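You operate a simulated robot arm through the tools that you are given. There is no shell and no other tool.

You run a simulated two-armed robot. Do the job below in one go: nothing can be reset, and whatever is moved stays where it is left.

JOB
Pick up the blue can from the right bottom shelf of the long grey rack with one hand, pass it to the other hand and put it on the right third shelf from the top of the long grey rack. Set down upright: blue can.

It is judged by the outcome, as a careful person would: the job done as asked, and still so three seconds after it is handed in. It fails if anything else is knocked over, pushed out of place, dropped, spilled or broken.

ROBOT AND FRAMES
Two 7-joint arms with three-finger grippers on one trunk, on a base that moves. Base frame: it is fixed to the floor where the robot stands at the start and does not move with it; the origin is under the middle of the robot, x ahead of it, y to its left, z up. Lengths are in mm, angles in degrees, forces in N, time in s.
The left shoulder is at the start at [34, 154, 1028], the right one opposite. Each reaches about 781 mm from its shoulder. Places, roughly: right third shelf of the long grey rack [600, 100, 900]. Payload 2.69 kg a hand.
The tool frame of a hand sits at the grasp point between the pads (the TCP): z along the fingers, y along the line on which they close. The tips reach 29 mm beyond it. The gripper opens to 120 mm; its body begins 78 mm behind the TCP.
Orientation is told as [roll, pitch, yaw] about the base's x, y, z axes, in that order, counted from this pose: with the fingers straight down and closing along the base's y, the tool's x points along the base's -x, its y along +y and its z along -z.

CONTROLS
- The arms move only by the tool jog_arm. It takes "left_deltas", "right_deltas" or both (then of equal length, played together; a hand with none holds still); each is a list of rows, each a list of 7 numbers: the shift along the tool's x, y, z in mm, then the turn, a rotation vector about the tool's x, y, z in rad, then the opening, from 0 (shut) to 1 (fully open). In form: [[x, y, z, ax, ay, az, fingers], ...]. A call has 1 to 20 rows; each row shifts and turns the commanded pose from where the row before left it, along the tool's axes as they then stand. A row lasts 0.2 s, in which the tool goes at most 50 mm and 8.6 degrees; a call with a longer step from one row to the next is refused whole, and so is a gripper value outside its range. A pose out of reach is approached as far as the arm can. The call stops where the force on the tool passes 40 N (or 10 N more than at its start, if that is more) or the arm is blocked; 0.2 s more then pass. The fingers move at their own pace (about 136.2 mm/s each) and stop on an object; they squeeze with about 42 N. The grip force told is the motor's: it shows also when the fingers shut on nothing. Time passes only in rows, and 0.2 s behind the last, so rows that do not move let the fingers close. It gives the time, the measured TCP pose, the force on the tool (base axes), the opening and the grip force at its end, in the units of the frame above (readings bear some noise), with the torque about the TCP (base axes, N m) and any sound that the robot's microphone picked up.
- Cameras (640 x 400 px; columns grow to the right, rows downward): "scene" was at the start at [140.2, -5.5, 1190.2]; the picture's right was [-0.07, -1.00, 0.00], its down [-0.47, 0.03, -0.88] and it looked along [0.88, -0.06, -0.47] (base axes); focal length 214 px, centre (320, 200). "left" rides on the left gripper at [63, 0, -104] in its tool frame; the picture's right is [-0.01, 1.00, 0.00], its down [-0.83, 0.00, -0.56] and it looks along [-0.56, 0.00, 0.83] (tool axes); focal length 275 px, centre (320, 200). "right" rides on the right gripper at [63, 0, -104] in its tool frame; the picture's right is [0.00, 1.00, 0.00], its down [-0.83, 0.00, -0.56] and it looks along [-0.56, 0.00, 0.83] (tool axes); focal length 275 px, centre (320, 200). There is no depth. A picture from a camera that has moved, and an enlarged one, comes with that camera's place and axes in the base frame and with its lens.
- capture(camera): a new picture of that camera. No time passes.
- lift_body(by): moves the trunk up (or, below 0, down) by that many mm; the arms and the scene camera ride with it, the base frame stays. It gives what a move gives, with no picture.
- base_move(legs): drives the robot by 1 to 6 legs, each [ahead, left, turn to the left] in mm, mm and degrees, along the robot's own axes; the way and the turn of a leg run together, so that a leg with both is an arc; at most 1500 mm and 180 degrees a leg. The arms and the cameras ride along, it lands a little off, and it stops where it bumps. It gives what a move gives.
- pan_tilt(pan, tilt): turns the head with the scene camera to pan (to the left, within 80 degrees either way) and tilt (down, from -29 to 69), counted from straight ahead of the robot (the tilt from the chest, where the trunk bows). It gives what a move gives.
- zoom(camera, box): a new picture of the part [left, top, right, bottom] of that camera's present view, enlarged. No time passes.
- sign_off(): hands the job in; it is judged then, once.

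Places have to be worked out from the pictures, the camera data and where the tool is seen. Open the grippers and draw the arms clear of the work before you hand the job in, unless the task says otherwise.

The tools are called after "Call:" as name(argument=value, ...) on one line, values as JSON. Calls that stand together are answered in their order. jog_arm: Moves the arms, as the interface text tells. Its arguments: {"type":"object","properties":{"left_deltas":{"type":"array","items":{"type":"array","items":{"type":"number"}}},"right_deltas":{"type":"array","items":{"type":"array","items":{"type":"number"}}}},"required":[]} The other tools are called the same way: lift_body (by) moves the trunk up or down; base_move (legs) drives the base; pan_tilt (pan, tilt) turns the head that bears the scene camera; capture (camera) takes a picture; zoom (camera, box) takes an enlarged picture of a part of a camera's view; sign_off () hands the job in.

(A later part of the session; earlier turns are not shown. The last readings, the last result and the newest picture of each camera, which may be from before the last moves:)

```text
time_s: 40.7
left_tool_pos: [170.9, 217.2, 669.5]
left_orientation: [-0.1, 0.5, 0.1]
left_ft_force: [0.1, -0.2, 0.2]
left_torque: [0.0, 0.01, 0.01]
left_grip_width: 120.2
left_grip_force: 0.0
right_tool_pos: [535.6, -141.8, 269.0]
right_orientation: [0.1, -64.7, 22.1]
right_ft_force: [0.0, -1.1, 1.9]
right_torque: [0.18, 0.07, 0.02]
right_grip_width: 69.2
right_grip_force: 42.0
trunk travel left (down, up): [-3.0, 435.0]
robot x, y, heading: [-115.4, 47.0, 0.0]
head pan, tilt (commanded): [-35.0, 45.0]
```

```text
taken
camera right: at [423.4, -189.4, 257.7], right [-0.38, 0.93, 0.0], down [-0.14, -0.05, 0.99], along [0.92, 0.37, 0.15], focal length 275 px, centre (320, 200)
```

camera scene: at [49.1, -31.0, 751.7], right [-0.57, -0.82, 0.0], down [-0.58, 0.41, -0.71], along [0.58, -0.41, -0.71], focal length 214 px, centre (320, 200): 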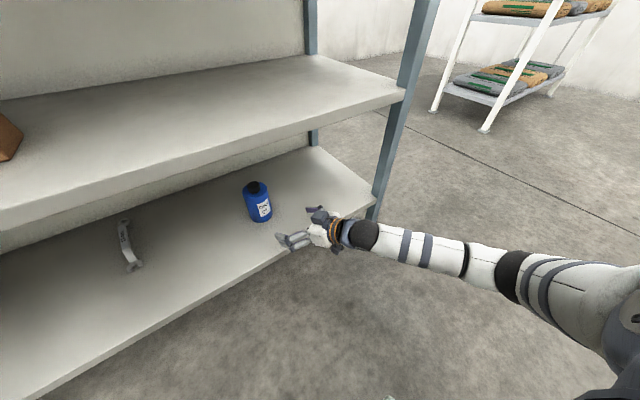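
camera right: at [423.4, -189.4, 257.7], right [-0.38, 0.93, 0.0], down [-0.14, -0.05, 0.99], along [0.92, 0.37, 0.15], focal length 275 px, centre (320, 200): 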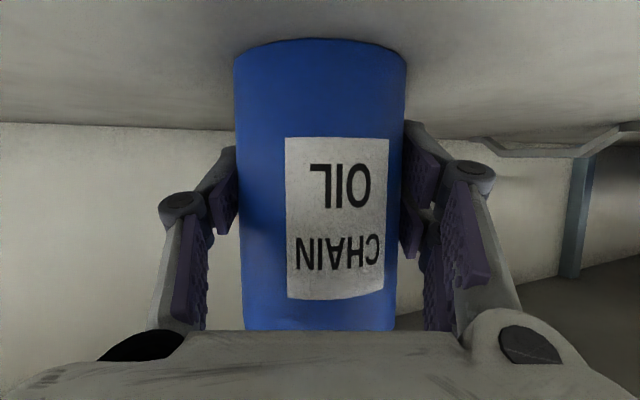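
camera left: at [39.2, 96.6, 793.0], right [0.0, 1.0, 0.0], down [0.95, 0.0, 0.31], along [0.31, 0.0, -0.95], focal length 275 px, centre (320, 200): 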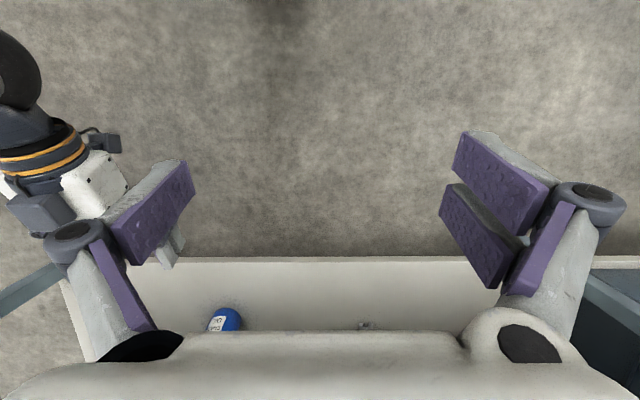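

Gripped at 69 mm width with 42 N. Now I'll lift straight up slowly by 50 mm.

Call:
jog_arm(right_deltas=[[-4.5, 0, -2.1, 0, 0, 0, 0], [-9.05, 0, -4.26, 0, 0, 0, 0], [-9.05, 0, -4.26, 0, 0, 0, 0], [-9.05, 0, -4.26, 0, 0, 0, 0], [-9.05, 0, -4.26, 0, 0, 0, 0], [-4.5, 0, -2.1, 0, 0, 0, 0], [0, 0, 0, 0, 0, 0, 0]])

Call:
capture(camera="right")

Call:
capture(camera="scene")

```text
time_s: 42.3
left_tool_pos: [171.4, 218.5, 668.7]
left_orientation: [0.0, 0.4, 0.1]
left_ft_force: [0.0, -0.1, 0.2]
left_torque: [0.0, 0.0, 0.02]
left_grip_width: 120.1
left_grip_force: 0.1
right_tool_pos: [536.2, -143.1, 319.1]
right_orientation: [0.1, -64.6, 21.9]
right_ft_force: [0.4, 0.4, -4.6]
right_torque: [0.01, 0.01, -0.02]
right_grip_width: 69.4
right_grip_force: 41.8
trunk travel left (down, up): [-3.0, 435.0]
robot x, y, heading: [-113.0, 50.2, -0.1]
head pan, tilt (commanded): [-35.0, 45.0]
```

```text
taken
camera right: at [423.6, -189.8, 307.4], right [-0.38, 0.93, 0.0], down [-0.14, -0.05, 0.99], along [0.92, 0.37, 0.15], focal length 275 px, centre (320, 200)
```

right: 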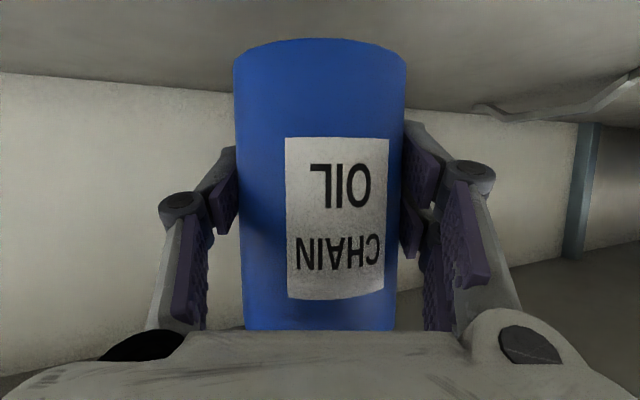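

```text
taken
camera scene: at [133.2, 2.4, 751.6], right [-0.57, -0.82, 0.0], down [-0.58, 0.41, -0.71], along [0.58, -0.41, -0.71], focal length 214 px, centre (320, 200)
```

scene: 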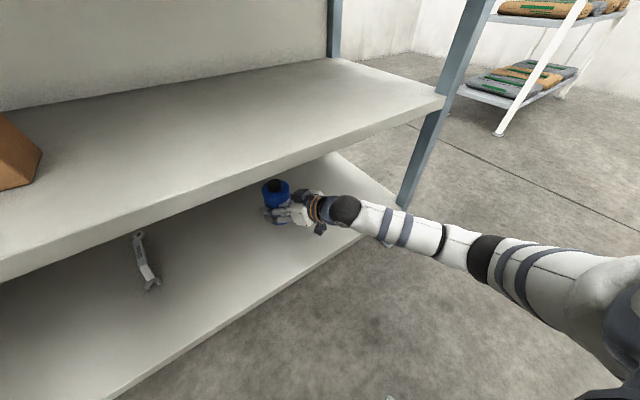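

The can is lifted (about 4.6 N) and held firmly. I'll back straight out of the rack by 350 mm.

Call:
base_move(legs=[[-350, 0, 0]])

Call:
pan_tilt(pan=-15, tilt=45)

Call:
capture(camera="scene")

```text
time_s: 44.5
left_tool_pos: [-174.7, 218.5, 669.7]
left_orientation: [0.0, 0.5, -0.2]
left_ft_force: [0.9, 0.3, -0.5]
left_torque: [0.02, -0.03, -0.02]
left_grip_width: 119.9
left_grip_force: 0.0
right_tool_pos: [188.4, -144.9, 318.3]
right_orientation: [0.1, -64.6, 21.7]
right_ft_force: [-0.2, 0.1, -4.4]
right_torque: [-0.01, 0.06, 0.04]
right_grip_width: 68.9
right_grip_force: 41.5
trunk travel left (down, up): [-3.0, 435.0]
robot x, y, heading: [-463.6, 48.8, 0.1]
head pan, tilt (commanded): [-35.0, 45.0]
```

```text
time_s: 45.4
left_tool_pos: [-175.8, 218.4, 669.2]
left_orientation: [0.0, 0.5, -0.2]
left_ft_force: [0.0, -0.2, -0.1]
left_torque: [0.0, -0.03, 0.04]
left_grip_width: 120.2
left_grip_force: 0.1
right_tool_pos: [187.9, -143.9, 320.5]
right_orientation: [0.1, -64.5, 21.7]
right_ft_force: [0.6, -0.7, -4.1]
right_torque: [-0.03, -0.01, 0.01]
right_grip_width: 69.2
right_grip_force: 41.8
trunk travel left (down, up): [-3.0, 435.0]
robot x, y, heading: [-462.9, 50.2, -0.3]
head pan, tilt (commanded): [-15.0, 45.0]
```

```text
taken
camera scene: at [-202.3, 27.9, 751.6], right [-0.26, -0.96, 0.0], down [-0.68, 0.19, -0.71], along [0.68, -0.19, -0.71], focal length 214 px, centre (320, 200)
```

scene: 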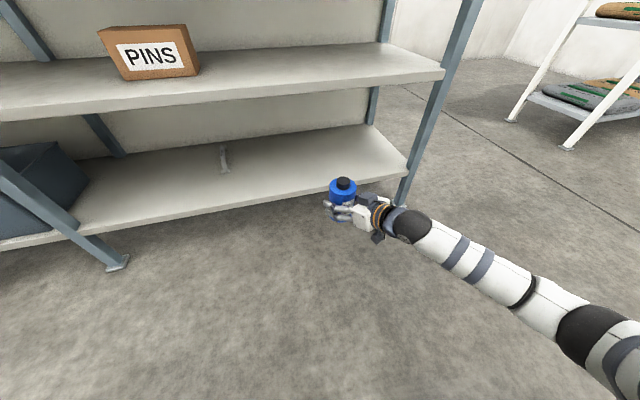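

Clear of the rack. I'll raise the trunk in two steps, keeping an eye on the grip.

Call:
lift_body(by=195)

Call:
lift_body(by=195)

Call:
capture(camera="scene")

Call:
capture(camera="right")

```text
time_s: 47.5
left_tool_pos: [-175.7, 217.5, 863.1]
left_orientation: [0.0, 0.5, -0.2]
left_ft_force: [-0.5, 0.3, 0.2]
left_torque: [-0.01, 0.0, -0.01]
left_grip_width: 120.0
left_grip_force: 0.1
right_tool_pos: [188.5, -143.0, 514.3]
right_orientation: [0.2, -64.6, 21.7]
right_ft_force: [-0.3, -1.1, -4.6]
right_torque: [-0.02, 0.0, 0.02]
right_grip_width: 69.3
right_grip_force: 42.1
trunk travel left (down, up): [-198.0, 240.0]
robot x, y, heading: [-464.3, 50.0, -0.2]
head pan, tilt (commanded): [-15.0, 45.0]
```

```text
time_s: 49.6
left_tool_pos: [-174.8, 217.2, 1058.5]
left_orientation: [0.0, 0.6, -0.2]
left_ft_force: [-0.8, 0.3, 0.1]
left_torque: [-0.01, 0.01, 0.01]
left_grip_width: 120.3
left_grip_force: 0.0
right_tool_pos: [188.1, -145.0, 708.0]
right_orientation: [0.1, -64.5, 21.6]
right_ft_force: [-0.7, 0.4, -5.2]
right_torque: [0.01, -0.01, -0.02]
right_grip_width: 69.3
right_grip_force: 41.9
trunk travel left (down, up): [-393.0, 45.0]
robot x, y, heading: [-461.6, 48.2, -0.3]
head pan, tilt (commanded): [-15.0, 45.0]
```

```text
taken
camera scene: at [-334.4, 28.5, 1164.0], right [-0.26, -0.96, 0.0], down [-0.68, 0.19, -0.71], along [0.68, -0.19, -0.71], focal length 214 px, centre (320, 200)
```

scene: 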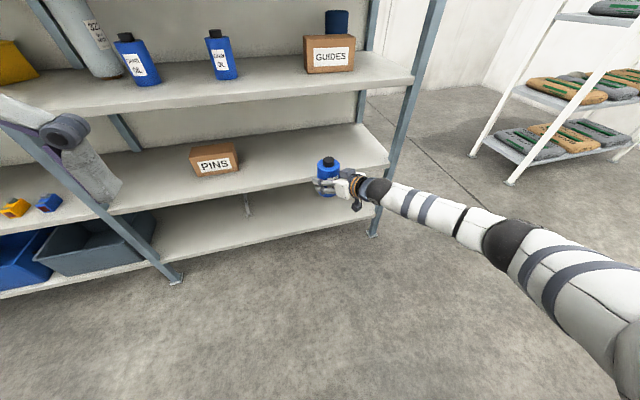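

```text
taken
camera right: at [75.4, -191.1, 696.3], right [-0.37, 0.93, 0.0], down [-0.13, -0.05, 0.99], along [0.92, 0.37, 0.14], focal length 275 px, centre (320, 200)
```

right: 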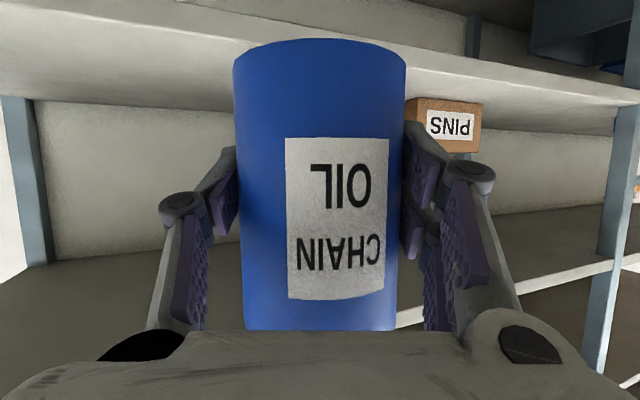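

Good: the lift kept the can upright, and it is now at z≈708 with the trunk raised. For the handover I'll bring the right hand up and to the middle, turning it towards heading ≈45° (pointing forward-left) with the can level.

Call:
jog_arm(right_deltas=[[-20.7, 22.2, -7, -0.0614, 0, -0.0292, 0], [-20.7, 22.2, -7, -0.0614, 0, -0.0292, 0], [-20.7, 22.2, -7, -0.0614, 0, -0.0292, 0], [-20.7, 22.2, -7, -0.0614, 0, -0.0292, 0], [-20.7, 22.2, -7, -0.0614, 0, -0.0292, 0], [-20.7, 22.2, -7, -0.0614, 0, -0.0292, 0], [0, 0, 0, 0, 0, 0, 0]])

Call:
capture(camera="scene")

```text
time_s: 51.2
left_tool_pos: [-175.9, 217.1, 1058.7]
left_orientation: [0.2, 0.5, -0.2]
left_ft_force: [0.4, 1.3, -0.5]
left_torque: [0.02, 0.04, -0.01]
left_grip_width: 120.1
left_grip_force: 0.0
right_tool_pos: [132.5, -24.9, 838.2]
right_orientation: [0.2, -64.5, 45.0]
right_ft_force: [0.2, -0.6, -4.3]
right_torque: [-0.03, 0.02, -0.03]
right_grip_width: 69.2
right_grip_force: 41.5
trunk travel left (down, up): [-393.0, 45.0]
robot x, y, heading: [-461.5, 49.4, 0.1]
head pan, tilt (commanded): [-15.0, 45.0]
```

```text
taken
camera scene: at [-334.6, 28.4, 1164.1], right [-0.26, -0.96, 0.0], down [-0.68, 0.19, -0.71], along [0.68, -0.19, -0.71], focal length 214 px, centre (320, 200)
```

scene: 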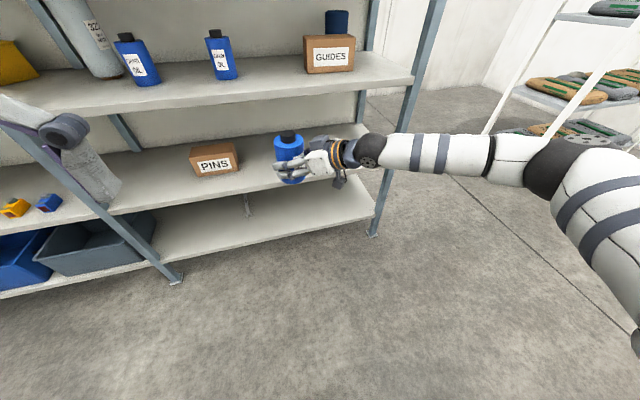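

That worked cleanly: the can is at [132, −25, 838], heading 45°. Now I'll mirror the earlier arm sequence with the left hand, extending it forward and down to about [107, 209, 715], well clear of the right hand, while pitching up to −41°.

Call:
jog_arm(left_deltas=[[-24.2, 0, 28.8, 0, 0, 0, 1], [-24.2, 0, 28.8, 0, 0, 0, 1], [-24.2, 0, 28.8, 0, 0, 0, 1], [-24.2, 0, 28.8, 0, 0, 0, 1], [-24.2, 0, 28.8, 0, 0, 0, 1], [-24.2, 0, 28.8, 0, 0, 0, 1], [-24.2, 0, 28.8, 0, -0.122, 0, 1], [-20.6, 0, 31.5, 0, -0.122, 0, 1], [-16.6, 0, 33.8, 0, -0.122, 0, 1], [-12.3, 0, 35.6, 0, -0.122, 0, 1], [-7.9, 0, 36.8, 0, -0.122, 0, 1], [-3.4, 0, 37.5, 0, -0.122, 0, 1], [0, 0, 0, 0, 0, 0, 1]])

Call:
pan_tilt(pan=10, tilt=45)

Call:
capture(camera="scene")

```text
time_s: 54.0
left_tool_pos: [112.4, 217.3, 712.1]
left_orientation: [0.0, -41.6, -0.2]
left_ft_force: [0.8, -0.2, -0.5]
left_torque: [-0.02, 0.01, 0.0]
left_grip_width: 119.9
left_grip_force: 0.1
right_tool_pos: [132.0, -25.5, 839.7]
right_orientation: [0.1, -64.7, 45.3]
right_ft_force: [0.8, -0.5, -5.4]
right_torque: [0.0, 0.0, 0.0]
right_grip_width: 69.4
right_grip_force: 42.0
trunk travel left (down, up): [-393.0, 45.0]
robot x, y, heading: [-457.8, 47.4, 0.0]
head pan, tilt (commanded): [-15.0, 45.0]
```

```text
time_s: 54.9
left_tool_pos: [113.7, 218.6, 711.6]
left_orientation: [0.0, -41.4, -0.1]
left_ft_force: [0.4, -0.2, 0.1]
left_torque: [-0.05, 0.0, 0.03]
left_grip_width: 120.0
left_grip_force: 0.2
right_tool_pos: [133.3, -24.5, 840.4]
right_orientation: [0.1, -64.5, 45.1]
right_ft_force: [0.4, 0.1, -4.3]
right_torque: [-0.01, 0.01, 0.03]
right_grip_width: 69.3
right_grip_force: 42.3
trunk travel left (down, up): [-393.0, 45.0]
robot x, y, heading: [-463.2, 50.0, -0.3]
head pan, tilt (commanded): [10.0, 45.0]
```

```text
taken
camera scene: at [-333.0, 63.7, 1164.2], right [0.17, -0.99, 0.0], down [-0.7, -0.12, -0.71], along [0.7, 0.12, -0.71], focal length 214 px, centre (320, 200)
```

scene: 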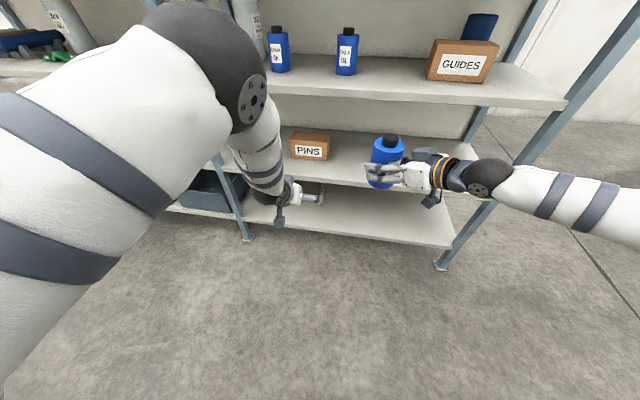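

The left elbow is still high, as the right one was at first. I'll mirror what worked: a little more pitch, then yaw inward (to the right), then a short move down.

Call:
jog_arm(left_deltas=[[0, 0, 0, 0, -0.12, 0, 1], [0, 0, 0, 0.0966, 0, 0.087, 1], [0, 0, 0, 0.0966, 0, 0.087, 1], [0, 0, 0, 0.0966, 0, 0.087, 1], [0, 0, 0, 0.0966, 0, 0.087, 1], [0, 0, 0, 0, 0, 0, 1]])

Call:
jog_arm(left_deltas=[[15.4, 0, 5, 0, 0, 0, 1], [15.4, 0, 5, 0, 0, 0, 1], [15.4, 0, 5, 0, 0, 0, 1], [0, 0, 0, 0, -0.1, 0, 1], [0, 0, 0, 0, -0.1, 0, 1], [0, 0, 0, 0, 0, 0, 1]])

Call:
capture(camera="scene")

```text
time_s: 56.3
left_tool_pos: [113.2, 216.7, 710.8]
left_orientation: [0.2, -48.3, -30.2]
left_ft_force: [0.6, 0.7, -0.6]
left_torque: [-0.07, 0.0, -0.01]
left_grip_width: 120.0
left_grip_force: 0.1
right_tool_pos: [132.0, -24.6, 839.8]
right_orientation: [0.2, -64.6, 45.2]
right_ft_force: [-0.5, 0.7, -4.2]
right_torque: [-0.03, 0.0, 0.03]
right_grip_width: 69.3
right_grip_force: 41.8
trunk travel left (down, up): [-393.0, 45.0]
robot x, y, heading: [-460.8, 49.1, -0.3]
head pan, tilt (commanded): [10.0, 45.0]
```

```text
time_s: 57.7
left_tool_pos: [95.0, 226.6, 666.4]
left_orientation: [0.2, -59.7, -30.3]
left_ft_force: [-0.3, 0.4, 1.1]
left_torque: [0.02, 0.02, 0.03]
left_grip_width: 120.2
left_grip_force: 0.0
right_tool_pos: [133.8, -24.5, 840.3]
right_orientation: [0.1, -64.6, 45.1]
right_ft_force: [-0.7, -0.5, -4.0]
right_torque: [-0.03, 0.03, -0.03]
right_grip_width: 69.1
right_grip_force: 42.1
trunk travel left (down, up): [-393.0, 45.0]
robot x, y, heading: [-460.9, 49.9, -0.5]
head pan, tilt (commanded): [10.0, 45.0]
```

```text
taken
camera scene: at [-333.1, 63.7, 1164.2], right [0.17, -0.99, 0.0], down [-0.7, -0.12, -0.71], along [0.7, 0.12, -0.71], focal length 214 px, centre (320, 200)
```

scene: 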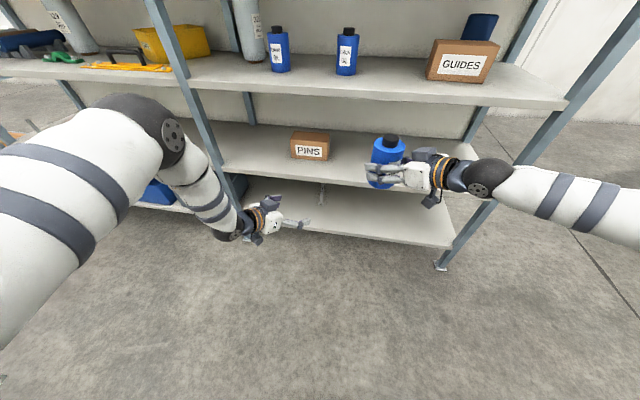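

The left hand reached heading −30°, 30° downslope without trouble. Before planning the pass I need to see how much of the can is free around the right hand, so I'll zoom in.

Call:
zoom(camera="scene", box=[340, 110, 500, 210])

Call:
capture(camera="left")

```text
4.00 times, centred on (420, 160) of scene
camera zoom: at [-333.1, 63.7, 1164.2], right [0.17, -0.99, 0.0], down [-0.7, -0.12, -0.71], along [0.7, 0.12, -0.71], focal length 858 px, centre (-80, 360)
```

zoom: 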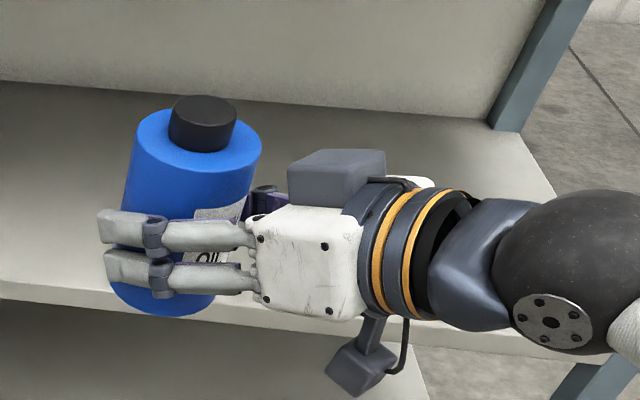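

```text
taken
camera left: at [-10.9, 286.8, 665.3], right [0.5, 0.87, 0.01], down [-0.06, 0.03, 1.0], along [0.86, -0.5, 0.06], focal length 275 px, centre (320, 200)
```

left: 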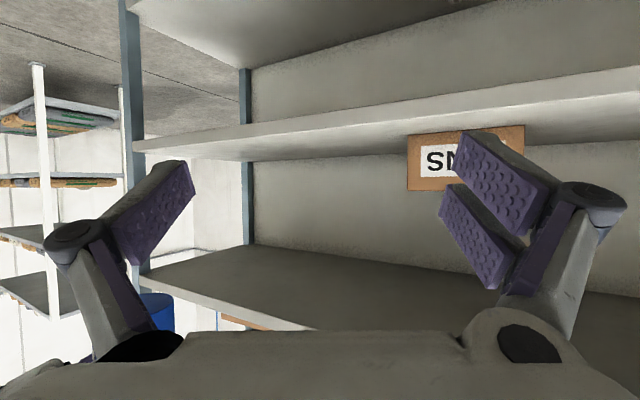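

The right palm is compact (±25 mm), with a motor box on top and the camera bracket underneath. I'll have the left hand approach at about 135° to the right hand, gripping the upper part of the can. First I'll turn the right hand to heading ≈75° and centre the can near [105, 35].

Call:
jog_arm(right_deltas=[[-3.4, 9, 5.3, -0.0788, 0, -0.0375, 0], [-3.4, 9, 5.3, -0.0788, 0, -0.0375, 0], [-3.4, 9, 5.3, -0.0788, 0, -0.0375, 0], [-3.4, 9, 5.3, -0.0788, 0, -0.0375, 0], [-3.4, 9, 5.3, -0.0788, 0, -0.0375, 0], [-3.4, 9, 5.3, -0.0788, 0, -0.0375, 0], [0, 0, 0, 0, 0, 0, 0]])

Call:
capture(camera="scene")

```text
time_s: 59.3
left_tool_pos: [95.8, 226.3, 665.8]
left_orientation: [0.4, -59.8, -30.1]
left_ft_force: [-0.2, 1.1, 0.3]
left_torque: [0.03, 0.02, -0.02]
left_grip_width: 119.8
left_grip_force: 0.1
right_tool_pos: [104.6, 34.3, 844.2]
right_orientation: [-0.1, -64.7, 75.4]
right_ft_force: [-0.8, 0.5, -4.1]
right_torque: [0.0, 0.01, 0.02]
right_grip_width: 69.5
right_grip_force: 41.5
trunk travel left (down, up): [-393.0, 45.0]
robot x, y, heading: [-461.9, 47.1, -0.4]
head pan, tilt (commanded): [10.0, 45.0]
```

```text
taken
camera scene: at [-333.1, 63.7, 1164.2], right [0.17, -0.99, 0.0], down [-0.7, -0.12, -0.71], along [0.7, 0.12, -0.71], focal length 214 px, centre (320, 200)
```

scene: 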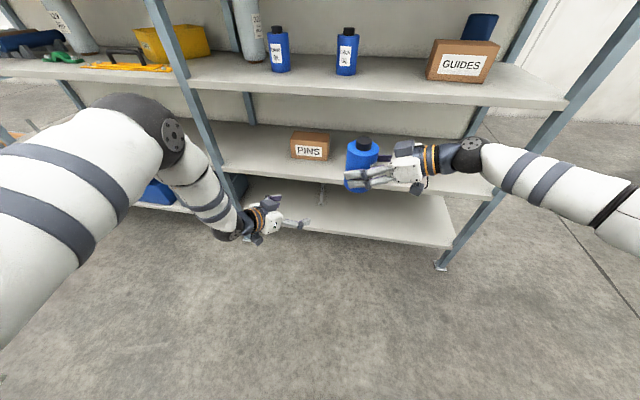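

Right hand is at [104.6, 34.3, 844], heading 75°. Now I'll bring the left hand up to a pre-handover pose about 150 mm from the can: heading ≈−60°, slope ≈20°, at [28, 160, 895].

Call:
jog_arm(left_deltas=[[-25.9, -11.8, -12.1, 0.0593, -0.0218, 0.0277, 1], [-25.9, -11.8, -12.1, 0.0593, -0.0218, 0.0277, 1], [-25.9, -11.8, -12.1, 0.0593, -0.0218, 0.0277, 1], [-25.9, -11.8, -12.1, 0.0593, -0.0218, 0.0277, 1], [-25.9, -11.8, -12.1, 0.0593, -0.0218, 0.0277, 1], [-25.9, -11.8, -12.1, 0.0593, -0.0218, 0.0277, 1], [-25.9, -11.8, -12.1, 0.0593, -0.0218, 0.0277, 1], [-25.9, -11.8, -12.1, 0.0593, -0.0218, 0.0277, 1], [0, 0, 0, 0, 0, 0, 1]])

Call:
capture(camera="scene")

Call:
capture(camera="left")

```text
time_s: 61.3
left_tool_pos: [35.4, 158.9, 894.1]
left_orientation: [0.1, -70.0, -60.1]
left_ft_force: [0.3, 0.1, 0.5]
left_torque: [0.01, 0.02, -0.02]
left_grip_width: 120.2
left_grip_force: 0.1
right_tool_pos: [105.6, 34.7, 843.6]
right_orientation: [0.0, -64.6, 75.3]
right_ft_force: [0.2, 0.4, -5.7]
right_torque: [-0.01, 0.02, -0.01]
right_grip_width: 69.4
right_grip_force: 42.3
trunk travel left (down, up): [-393.0, 45.0]
robot x, y, heading: [-460.4, 46.7, -0.1]
head pan, tilt (commanded): [10.0, 45.0]
```

```text
taken
camera scene: at [-332.9, 63.8, 1164.1], right [0.17, -0.99, 0.0], down [-0.7, -0.12, -0.71], along [0.7, 0.12, -0.71], focal length 214 px, centre (320, 200)
```

scene: 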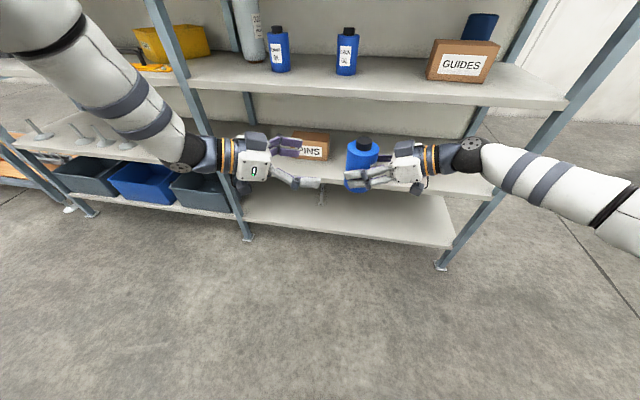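

```text
taken
camera left: at [-25.0, 262.8, 872.3], right [0.87, 0.5, 0.0], down [-0.12, 0.2, 0.97], along [0.48, -0.84, 0.24], focal length 275 px, centre (320, 200)
```

left: 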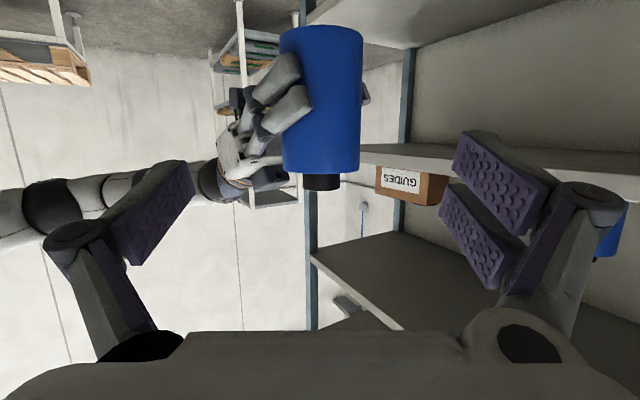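

The left camera shows the can cleanly: axis ≈[107, 35], bottom z≈796, body top ≈907. The right fingers cover only the lower part, up to h≈75, so gripping at h≈97–98 with the left works. I'll turn the left to heading −68° to stay off the right palm, line it up 130 mm out, and narrow its opening to about 86 mm.

Call:
jog_arm(left_deltas=[[-6, 17.9, 13.6, 0, 0, 0, 0.85], [0, 0, 0, 0.1316, 0, 0.0479, 0.72], [0, 0, 0, 0, 0, 0, 0.72]])

Call:
capture(camera="left")

Call:
zoom(camera="scene", box=[220, 90, 460, 240])

```text
time_s: 62.1
left_tool_pos: [58.9, 154.1, 897.2]
left_orientation: [0.1, -69.9, -68.1]
left_ft_force: [1.1, 0.0, 0.1]
left_torque: [0.02, 0.0, 0.01]
left_grip_width: 86.3
left_grip_force: 0.0
right_tool_pos: [104.3, 33.9, 844.6]
right_orientation: [-0.1, -64.7, 75.3]
right_ft_force: [-0.4, 0.6, -3.9]
right_torque: [0.0, 0.01, 0.0]
right_grip_width: 69.4
right_grip_force: 41.6
trunk travel left (down, up): [-393.0, 45.0]
robot x, y, heading: [-467.4, 50.7, -0.4]
head pan, tilt (commanded): [10.0, 45.0]
```

```text
taken
camera left: at [13.4, 264.9, 874.7], right [0.93, 0.37, 0.01], down [-0.09, 0.22, 0.97], along [0.36, -0.9, 0.24], focal length 275 px, centre (320, 200)
```

left: 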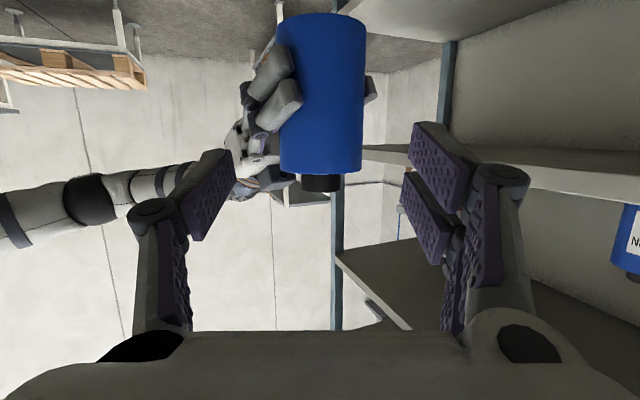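

```text
2.67 times, centred on (340, 165) of scene
camera zoom: at [-333.2, 63.7, 1164.2], right [0.17, -0.99, 0.0], down [-0.7, -0.12, -0.71], along [0.7, 0.12, -0.71], focal length 572 px, centre (267, 293)
```

zoom: 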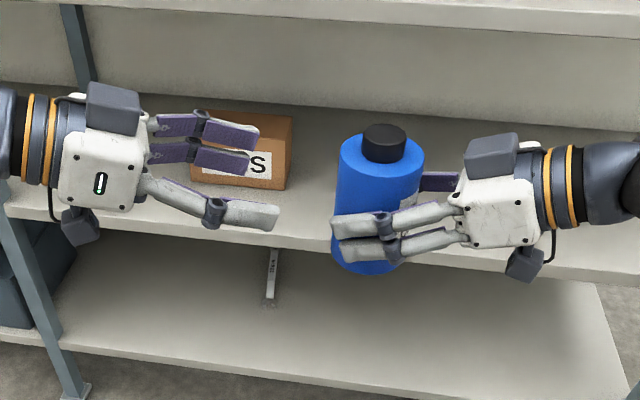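

Let me zoom the left camera on the can for a precise alignment before closing in.

Call:
zoom(camera="left", box=[240, 0, 400, 100])

Call:
zoom(camera="left", box=[240, 100, 400, 200])

```text
4.00 times, centred on (320, 50) of left
camera zoom: at [13.4, 264.9, 874.7], right [0.93, 0.37, 0.01], down [-0.09, 0.22, 0.97], along [0.36, -0.9, 0.24], focal length 1101 px, centre (320, 800)
```

zoom: 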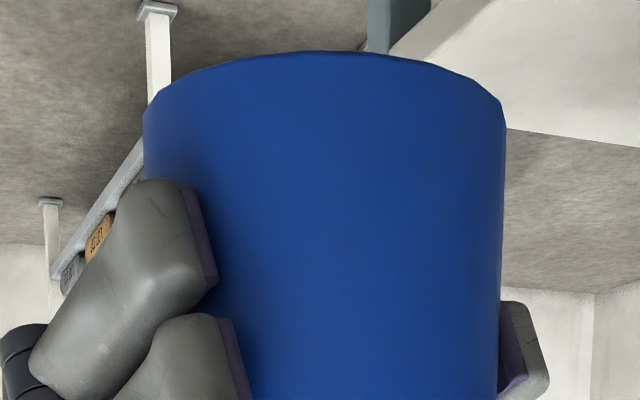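

```text
4.00 times, centred on (320, 150) of left
camera zoom: at [13.4, 264.9, 874.7], right [0.93, 0.37, 0.01], down [-0.09, 0.22, 0.97], along [0.36, -0.9, 0.24], focal length 1101 px, centre (320, 400)
```

zoom: 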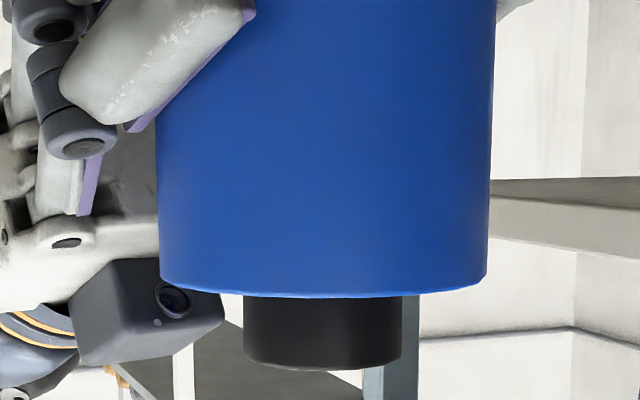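

The zoom shows the right pair's knuckle would sit just under the left single finger at this angle. A straight opposing pass (right heading +90°, left −90° and nearly level) keeps the tips short of the knuckles, so I'll back the left hand off to that orientation first.

Call:
jog_arm(left_deltas=[[1.75, -2.5, -6.6, 0.0749, -0.0594, 0.0153, 0.72], [1.75, -2.5, -6.6, 0.0749, -0.0594, 0.0153, 0.72], [1.75, -2.5, -6.6, 0.0749, -0.0594, 0.0153, 0.72], [1.75, -2.5, -6.6, 0.0749, -0.0594, 0.0153, 0.72], [1.75, -2.5, -6.6, 0.0749, -0.0594, 0.0153, 0.72], [0, 0, 0, 0, 0, 0, 0.72]])

```text
time_s: 63.5
left_tool_pos: [37.8, 185.3, 895.4]
left_orientation: [2.4, -87.1, -92.3]
left_ft_force: [-0.5, 0.1, -0.2]
left_torque: [-0.02, 0.02, -0.02]
left_grip_width: 86.4
left_grip_force: 0.0
right_tool_pos: [104.9, 35.0, 844.5]
right_orientation: [-0.1, -64.8, 75.3]
right_ft_force: [0.0, -0.5, -4.7]
right_torque: [-0.06, -0.04, -0.01]
right_grip_width: 69.1
right_grip_force: 42.5
trunk travel left (down, up): [-393.0, 45.0]
robot x, y, heading: [-462.8, 50.0, -0.2]
head pan, tilt (commanded): [10.0, 45.0]
```

Left is at heading −90°, nearly level, tips at y≈156. Now I'll rotate the right hand to heading 90° and bring the can to about [40, 45].

Call:
jog_arm(right_deltas=[[-0.2, 16.4, 0.4, -0.0579, 0, -0.0275, 0], [-0.2, 16.4, 0.4, -0.0579, 0, -0.0275, 0], [-0.2, 16.4, 0.4, -0.0579, 0, -0.0275, 0], [-0.2, 16.4, 0.4, -0.0579, 0, -0.0275, 0], [0, 0, 0, 0, 0, 0, 0]])

Call:
capture(camera="left")

Call:
capture(camera="scene")

```text
time_s: 64.7
left_tool_pos: [40.4, 185.7, 895.9]
left_orientation: [2.1, -87.1, -91.8]
left_ft_force: [-0.2, -0.8, -0.2]
left_torque: [0.02, -0.01, 0.0]
left_grip_width: 86.5
left_grip_force: 0.0
right_tool_pos: [41.7, 48.2, 843.7]
right_orientation: [-0.2, -64.6, 90.2]
right_ft_force: [-0.1, -0.8, -4.5]
right_torque: [-0.05, 0.02, 0.03]
right_grip_width: 69.5
right_grip_force: 41.8
trunk travel left (down, up): [-393.0, 45.0]
robot x, y, heading: [-465.1, 48.0, -0.1]
head pan, tilt (commanded): [10.0, 45.0]
```

```text
taken
camera left: at [38.6, 291.9, 839.0], right [1.0, 0.0, 0.01], down [-0.01, 0.51, 0.86], along [0.0, -0.86, 0.51], focal length 275 px, centre (320, 200)
```

left: 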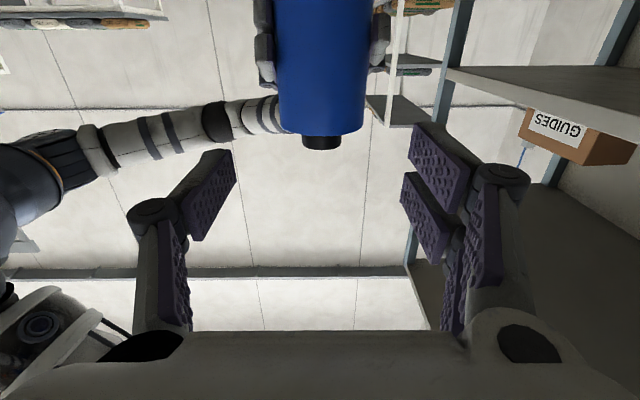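

```text
taken
camera scene: at [-333.1, 63.8, 1164.2], right [0.17, -0.99, 0.0], down [-0.7, -0.12, -0.71], along [0.7, 0.12, -0.71], focal length 214 px, centre (320, 200)
```

scene: 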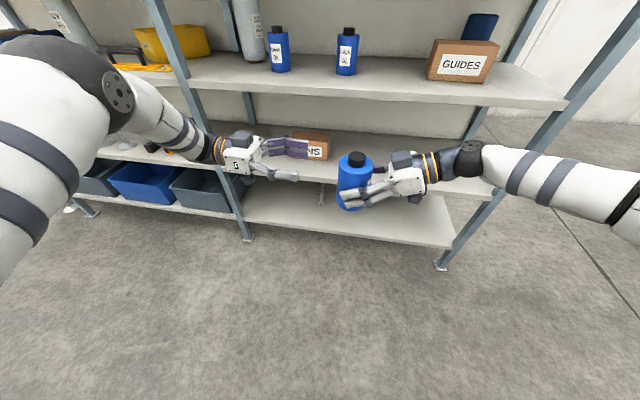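

Now the hands oppose each other with the can between them. I'll zoom the left camera to check alignment and how high the right fingers reach.

Call:
zoom(camera="left", box=[220, 0, 420, 125])

Call:
zoom(camera="scene", box=[200, 110, 440, 260])

```text
3.20 times, centred on (320, 62) of left
camera zoom: at [38.6, 291.9, 839.0], right [1.0, 0.0, 0.01], down [-0.01, 0.51, 0.86], along [0.0, -0.86, 0.51], focal length 881 px, centre (320, 640)
```

zoom: 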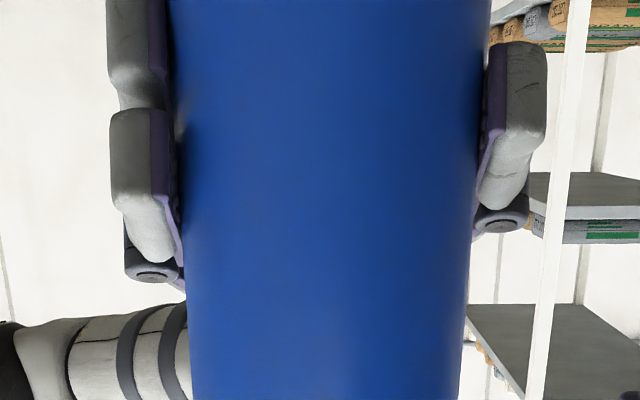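

```text
2.67 times, centred on (320, 185) of scene
camera zoom: at [-333.1, 63.8, 1164.2], right [0.17, -0.99, 0.0], down [-0.7, -0.12, -0.71], along [0.7, 0.12, -0.71], focal length 572 px, centre (320, 240)
```

zoom: 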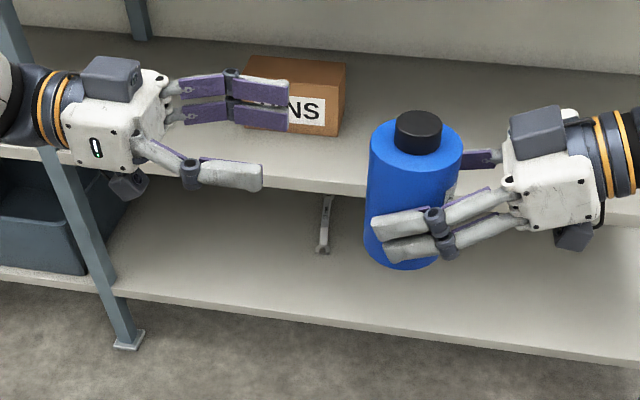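

Aligned: the axis is about 134 mm ahead of the left TCP, lateral error ≈1 mm. At the left's grip height the right fingers stay about 6 mm below the left ones. I'll advance the left hand 100 mm first, level.

Call:
jog_arm(left_deltas=[[-1, 0, 20, 0, 0, 0, 0.72], [-1, 0, 20, 0, 0, 0, 0.72], [-1, 0, 20, 0, 0, 0, 0.72], [-1, 0, 20, 0, 0, 0, 0.72], [-1, 0, 20, 0, 0, 0, 0.72], [0, 0, 0, 0, 0, 0, 0.72]])

Call:
capture(camera="left")

Call:
zoom(camera="scene", box=[240, 120, 440, 245])

```text
time_s: 66.1
left_tool_pos: [38.5, 83.0, 894.6]
left_orientation: [2.1, -87.0, -91.8]
left_ft_force: [0.1, -0.2, -0.9]
left_torque: [0.01, 0.03, 0.03]
left_grip_width: 86.3
left_grip_force: 0.0
right_tool_pos: [42.6, 46.8, 844.0]
right_orientation: [0.0, -64.6, 90.1]
right_ft_force: [-1.0, -0.8, -3.2]
right_torque: [-0.02, -0.01, 0.0]
right_grip_width: 69.3
right_grip_force: 41.3
trunk travel left (down, up): [-393.0, 45.0]
robot x, y, heading: [-461.7, 48.6, -0.2]
head pan, tilt (commanded): [10.0, 45.0]
```

```text
taken
camera left: at [37.3, 190.8, 838.4], right [1.0, 0.0, 0.01], down [-0.01, 0.51, 0.86], along [0.0, -0.86, 0.51], focal length 275 px, centre (320, 200)
```

left: 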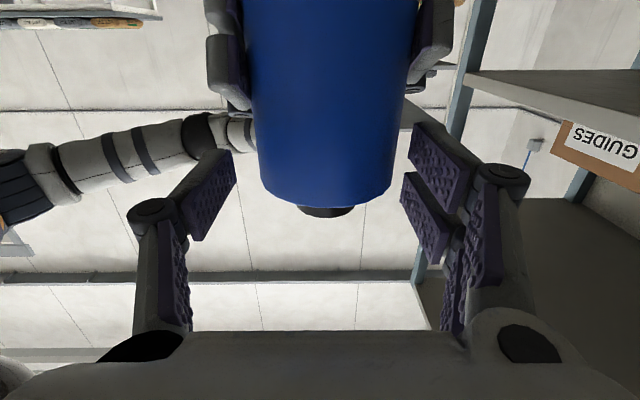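

```text
3.20 times, centred on (340, 182) of scene
camera zoom: at [-333.1, 63.9, 1164.2], right [0.17, -0.99, 0.0], down [-0.7, -0.12, -0.71], along [0.7, 0.12, -0.71], focal length 686 px, centre (256, 256)
```

zoom: 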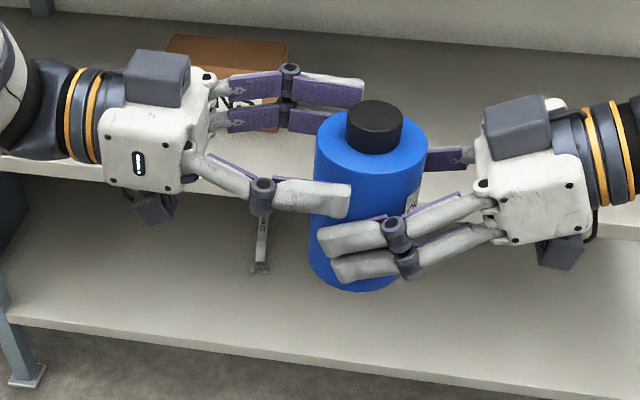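

The right pair's knuckle sits around y≈30 with its top at z≈880, so I'd like more clearance. I'll tilt the left hand about 8° up at the tips (about TCP), raise it 3 mm, and stop the TCP about 10 mm short of the can axis. First a zoom for lateral alignment.

Call:
jog_arm(left_deltas=[[0, 0, 0, 0, -0.138, 0, 0.72], [-3, 0, 0.3, 0, 0, 0, 0.72], [0, 0, 0, 0, 0, 0, 0.72]])

Call:
capture(camera="left")

Call:
zoom(camera="scene", box=[280, 140, 400, 215])

```text
time_s: 66.9
left_tool_pos: [39.3, 84.4, 898.7]
left_orientation: [178.6, -85.0, 91.7]
left_ft_force: [-0.5, -0.2, -0.2]
left_torque: [0.02, 0.03, -0.03]
left_grip_width: 86.5
left_grip_force: 0.0
right_tool_pos: [42.5, 47.4, 843.8]
right_orientation: [-0.1, -64.6, 90.1]
right_ft_force: [-1.1, -0.5, -4.9]
right_torque: [-0.05, 0.0, 0.02]
right_grip_width: 69.5
right_grip_force: 42.1
trunk travel left (down, up): [-393.0, 45.0]
robot x, y, heading: [-462.9, 50.8, -0.4]
head pan, tilt (commanded): [10.0, 45.0]
```

```text
taken
camera left: at [38.2, 182.3, 827.3], right [1.0, 0.01, 0.01], down [-0.01, 0.63, 0.78], along [0.0, -0.78, 0.63], focal length 275 px, centre (320, 200)
```

left: 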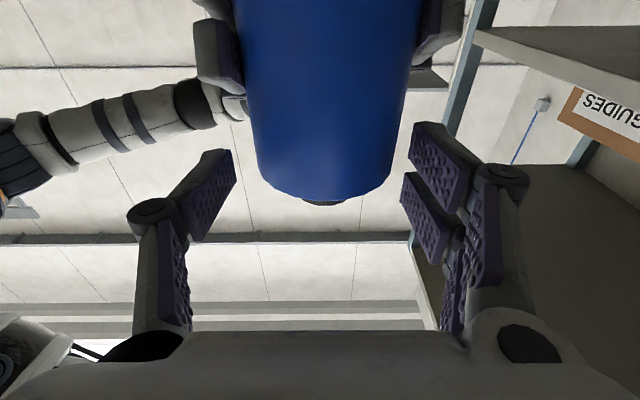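

```text
5.33 times, centred on (340, 178) of scene
camera zoom: at [-333.0, 63.8, 1164.2], right [0.17, -0.99, 0.0], down [-0.7, -0.12, -0.71], along [0.7, 0.12, -0.71], focal length 1144 px, centre (213, 320)
```

zoom: 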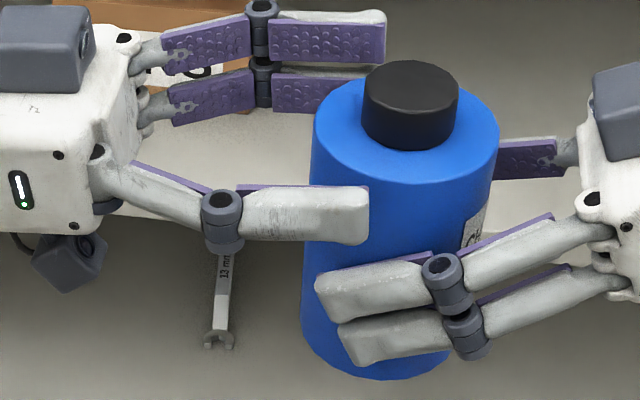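

The close-up shows good clearance between the left single finger and the right knuckle. I'll advance the last 22 mm.

Call:
jog_arm(left_deltas=[[0.65, 0.3, 7.3, 0, 0, 0, 0.72], [0.65, 0.3, 7.3, 0, 0, 0, 0.72], [0.65, 0.3, 7.3, 0, 0, 0, 0.72], [0, 0, 0, 0, 0, 0, 0.72]])

Call:
capture(camera="left")

Call:
zoom(camera="scene", box=[280, 140, 400, 215])

```text
time_s: 67.9
left_tool_pos: [41.4, 61.2, 897.1]
left_orientation: [178.9, -85.0, 91.3]
left_ft_force: [0.3, 0.7, -1.2]
left_torque: [0.0, 0.0, -0.01]
left_grip_width: 85.9
left_grip_force: 0.1
right_tool_pos: [41.9, 46.3, 843.5]
right_orientation: [-0.1, -64.6, 90.1]
right_ft_force: [0.4, 0.3, -4.8]
right_torque: [-0.07, -0.02, 0.01]
right_grip_width: 69.5
right_grip_force: 41.8
trunk travel left (down, up): [-393.0, 45.0]
robot x, y, heading: [-457.5, 51.5, -0.1]
head pan, tilt (commanded): [10.0, 45.0]
```

```text
taken
camera left: at [40.2, 160.0, 827.2], right [1.0, 0.0, 0.01], down [-0.01, 0.63, 0.78], along [0.0, -0.78, 0.63], focal length 275 px, centre (320, 200)
```

left: 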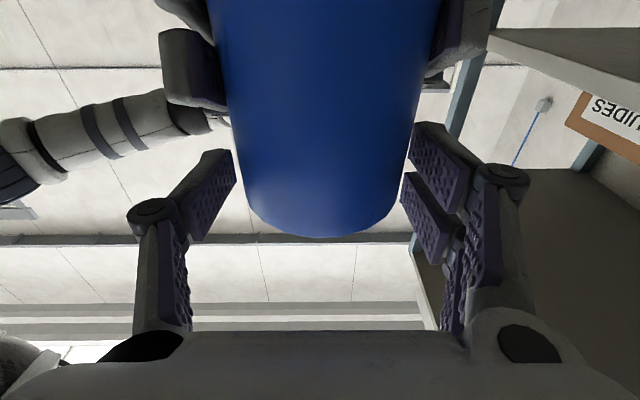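

```text
5.33 times, centred on (340, 178) of scene
camera zoom: at [-333.1, 63.8, 1164.2], right [0.17, -0.99, 0.0], down [-0.7, -0.12, -0.71], along [0.7, 0.12, -0.71], focal length 1144 px, centre (213, 320)
```

zoom: 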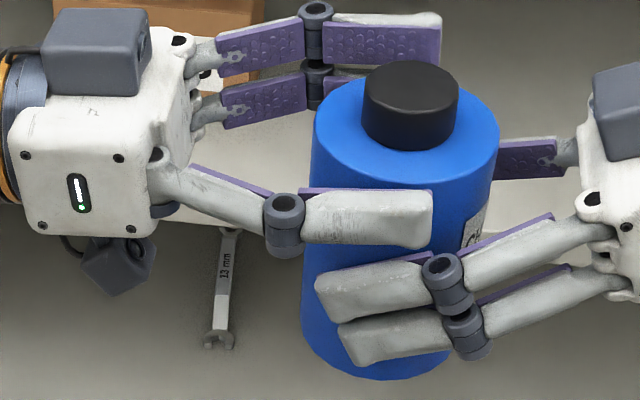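

Left fingers straddle the can's upper body with the right fingers clear below. I'll close the left gripper.

Call:
jog_arm(left_deltas=[[0, 0, 0, 0, 0, 0, 0.62], [0, 0, 0, 0, 0, 0, 0.5], [0, 0, 0, 0, 0, 0, 0.2], [0, 0, 0, 0, 0, 0, 0], [0, 0, 0, 0, 0, 0, 0]])

Call:
capture(camera="left")

Call:
zoom(camera="scene", box=[280, 140, 400, 215])

```text
time_s: 69.1
left_tool_pos: [42.6, 62.6, 896.4]
left_orientation: [178.2, -85.1, 91.9]
left_ft_force: [8.1, 3.7, -0.6]
left_torque: [0.17, -0.41, 0.19]
left_grip_width: 69.1
left_grip_force: 41.9
right_tool_pos: [42.4, 46.8, 844.3]
right_orientation: [-0.1, -64.6, 90.1]
right_ft_force: [-8.2, -3.9, -2.4]
right_torque: [0.03, -0.08, -0.07]
right_grip_width: 69.0
right_grip_force: 42.0
trunk travel left (down, up): [-393.0, 45.0]
robot x, y, heading: [-463.4, 47.6, -0.1]
head pan, tilt (commanded): [10.0, 45.0]
```

```text
taken
camera left: at [40.5, 160.5, 827.3], right [1.0, 0.01, 0.01], down [-0.01, 0.63, 0.78], along [0.0, -0.78, 0.63], focal length 275 px, centre (320, 200)
```

left: 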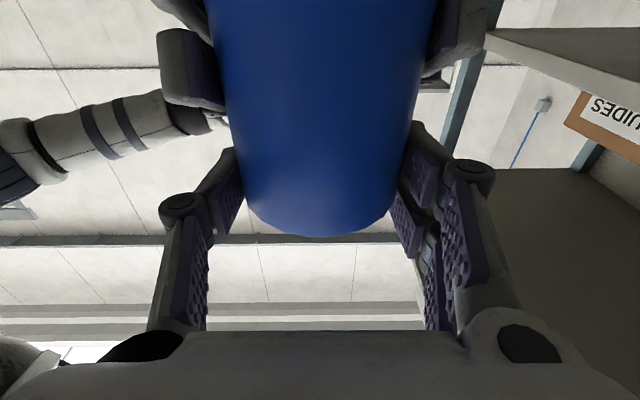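

```text
5.33 times, centred on (340, 178) of scene
camera zoom: at [-333.1, 63.8, 1164.2], right [0.17, -0.99, 0.0], down [-0.7, -0.12, -0.71], along [0.7, 0.12, -0.71], focal length 1144 px, centre (213, 320)
```

zoom: 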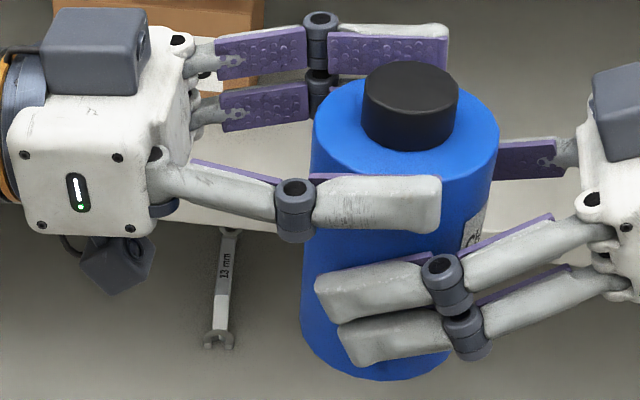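

The left hand has it (69 mm, 42 N). Now I'll open the right gripper partway to release, holding both hands still.

Call:
jog_arm(right_deltas=[[0, 0, 0, 0, 0, 0, 0.62], [0, 0, 0, 0, 0, 0, 0.7], [0, 0, 0, 0, 0, 0, 0.75], [0, 0, 0, 0, 0, 0, 0.75]])

Call:
zoom(camera="scene", box=[280, 140, 400, 215])

Call:
capture(camera="right")

```text
time_s: 70.1
left_tool_pos: [41.3, 61.2, 898.1]
left_orientation: [178.8, -84.9, 91.4]
left_ft_force: [0.5, -0.7, -0.5]
left_torque: [0.05, -0.03, -0.01]
left_grip_width: 69.7
left_grip_force: 42.3
right_tool_pos: [42.5, 47.0, 844.0]
right_orientation: [-0.2, -64.6, 90.1]
right_ft_force: [-0.1, 0.4, -0.2]
right_torque: [0.01, 0.02, 0.04]
right_grip_width: 89.8
right_grip_force: 0.0
trunk travel left (down, up): [-393.0, 45.0]
robot x, y, heading: [-460.5, 51.3, -0.2]
head pan, tilt (commanded): [10.0, 45.0]
```

```text
5.33 times, centred on (340, 178) of scene
camera zoom: at [-333.1, 63.8, 1164.2], right [0.17, -0.99, 0.0], down [-0.7, -0.12, -0.71], along [0.7, 0.12, -0.71], focal length 1144 px, centre (213, 320)
```

zoom: 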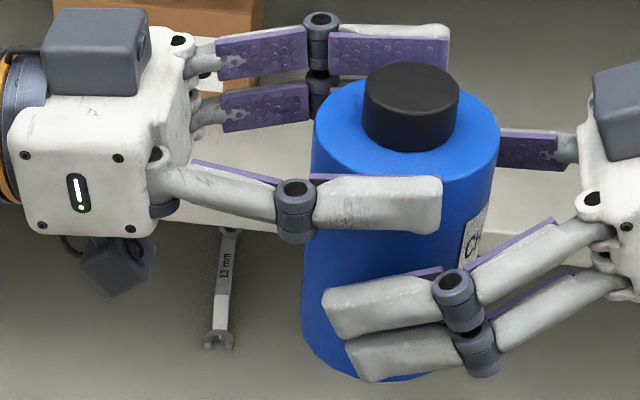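

```text
taken
camera right: at [41.8, -75.3, 832.5], right [-1.0, 0.0, -0.01], down [-0.01, -0.15, 0.99], along [0.0, 0.99, 0.15], focal length 275 px, centre (320, 200)
```

right: 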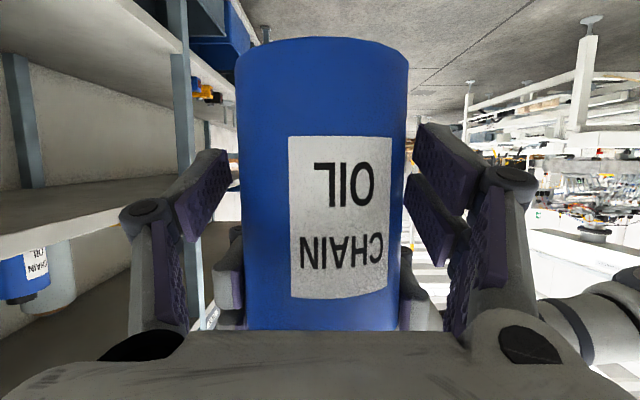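

The right hand has released, but the left force reading shows less weight than expected. I'll take another reading before retreating the right hand.

Call:
jog_arm(left_deltas=[[0, 0, 0, 0, 0, 0, 0], [0, 0, 0, 0, 0, 0, 0]], right_deltas=[[0, 0, 0, 0, 0, 0, 0.78], [0, 0, 0, 0, 0, 0, 0.78]])

Call:
capture(camera="left")

```text
time_s: 70.7
left_tool_pos: [41.2, 62.7, 898.8]
left_orientation: [178.9, -84.9, 91.5]
left_ft_force: [-0.5, -0.5, -0.1]
left_torque: [0.01, 0.0, -0.01]
left_grip_width: 69.4
left_grip_force: 42.2
right_tool_pos: [42.4, 47.3, 842.9]
right_orientation: [0.0, -64.6, 90.1]
right_ft_force: [0.1, -0.4, 0.2]
right_torque: [0.0, 0.03, -0.01]
right_grip_width: 93.8
right_grip_force: 0.0
trunk travel left (down, up): [-393.0, 45.0]
robot x, y, heading: [-464.1, 49.5, -0.3]
head pan, tilt (commanded): [10.0, 45.0]
```

```text
taken
camera left: at [40.2, 160.2, 827.2], right [1.0, 0.0, 0.01], down [-0.01, 0.63, 0.78], along [0.0, -0.78, 0.63], focal length 275 px, centre (320, 200)
```

left: 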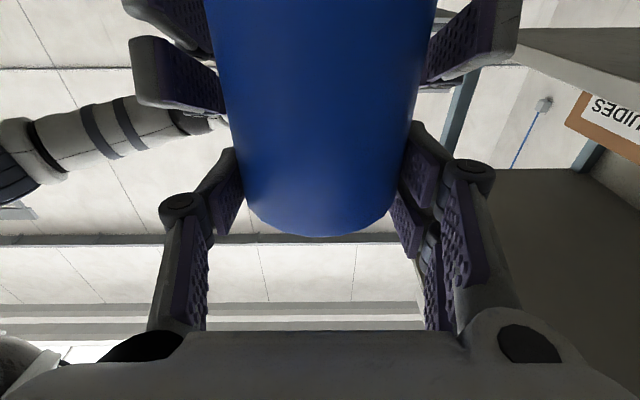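

The can stays put in the left hand and the right fingers are visibly clear of it. I'll withdraw the right hand horizontally (−y), first a short step.

Call:
jog_arm(right_deltas=[[4.3, 0, -9, 0, 0, 0, 0.78], [8.05, 0, -16.9, 0, 0, 0, 0.78], [8.05, 0, -16.9, 0, 0, 0, 0.78]])

Call:
capture(camera="scene")

```text
time_s: 71.5
left_tool_pos: [41.2, 62.9, 898.1]
left_orientation: [178.9, -85.0, 91.6]
left_ft_force: [-0.2, -0.4, 0.2]
left_torque: [-0.01, 0.0, -0.01]
left_grip_width: 69.2
left_grip_force: 41.5
right_tool_pos: [43.4, 0.9, 843.6]
right_orientation: [-0.1, -64.6, 90.0]
right_ft_force: [-1.0, -0.1, 0.1]
right_torque: [0.0, 0.0, -0.02]
right_grip_width: 93.7
right_grip_force: 0.0
trunk travel left (down, up): [-393.0, 45.0]
robot x, y, heading: [-464.6, 47.5, -0.4]
head pan, tilt (commanded): [10.0, 45.0]
```

```text
taken
camera scene: at [-333.1, 63.6, 1164.2], right [0.17, -0.99, 0.0], down [-0.7, -0.12, -0.71], along [0.7, 0.12, -0.71], focal length 214 px, centre (320, 200)
```

scene: 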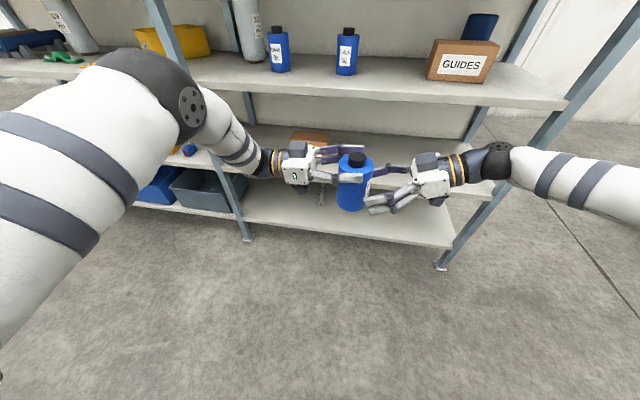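

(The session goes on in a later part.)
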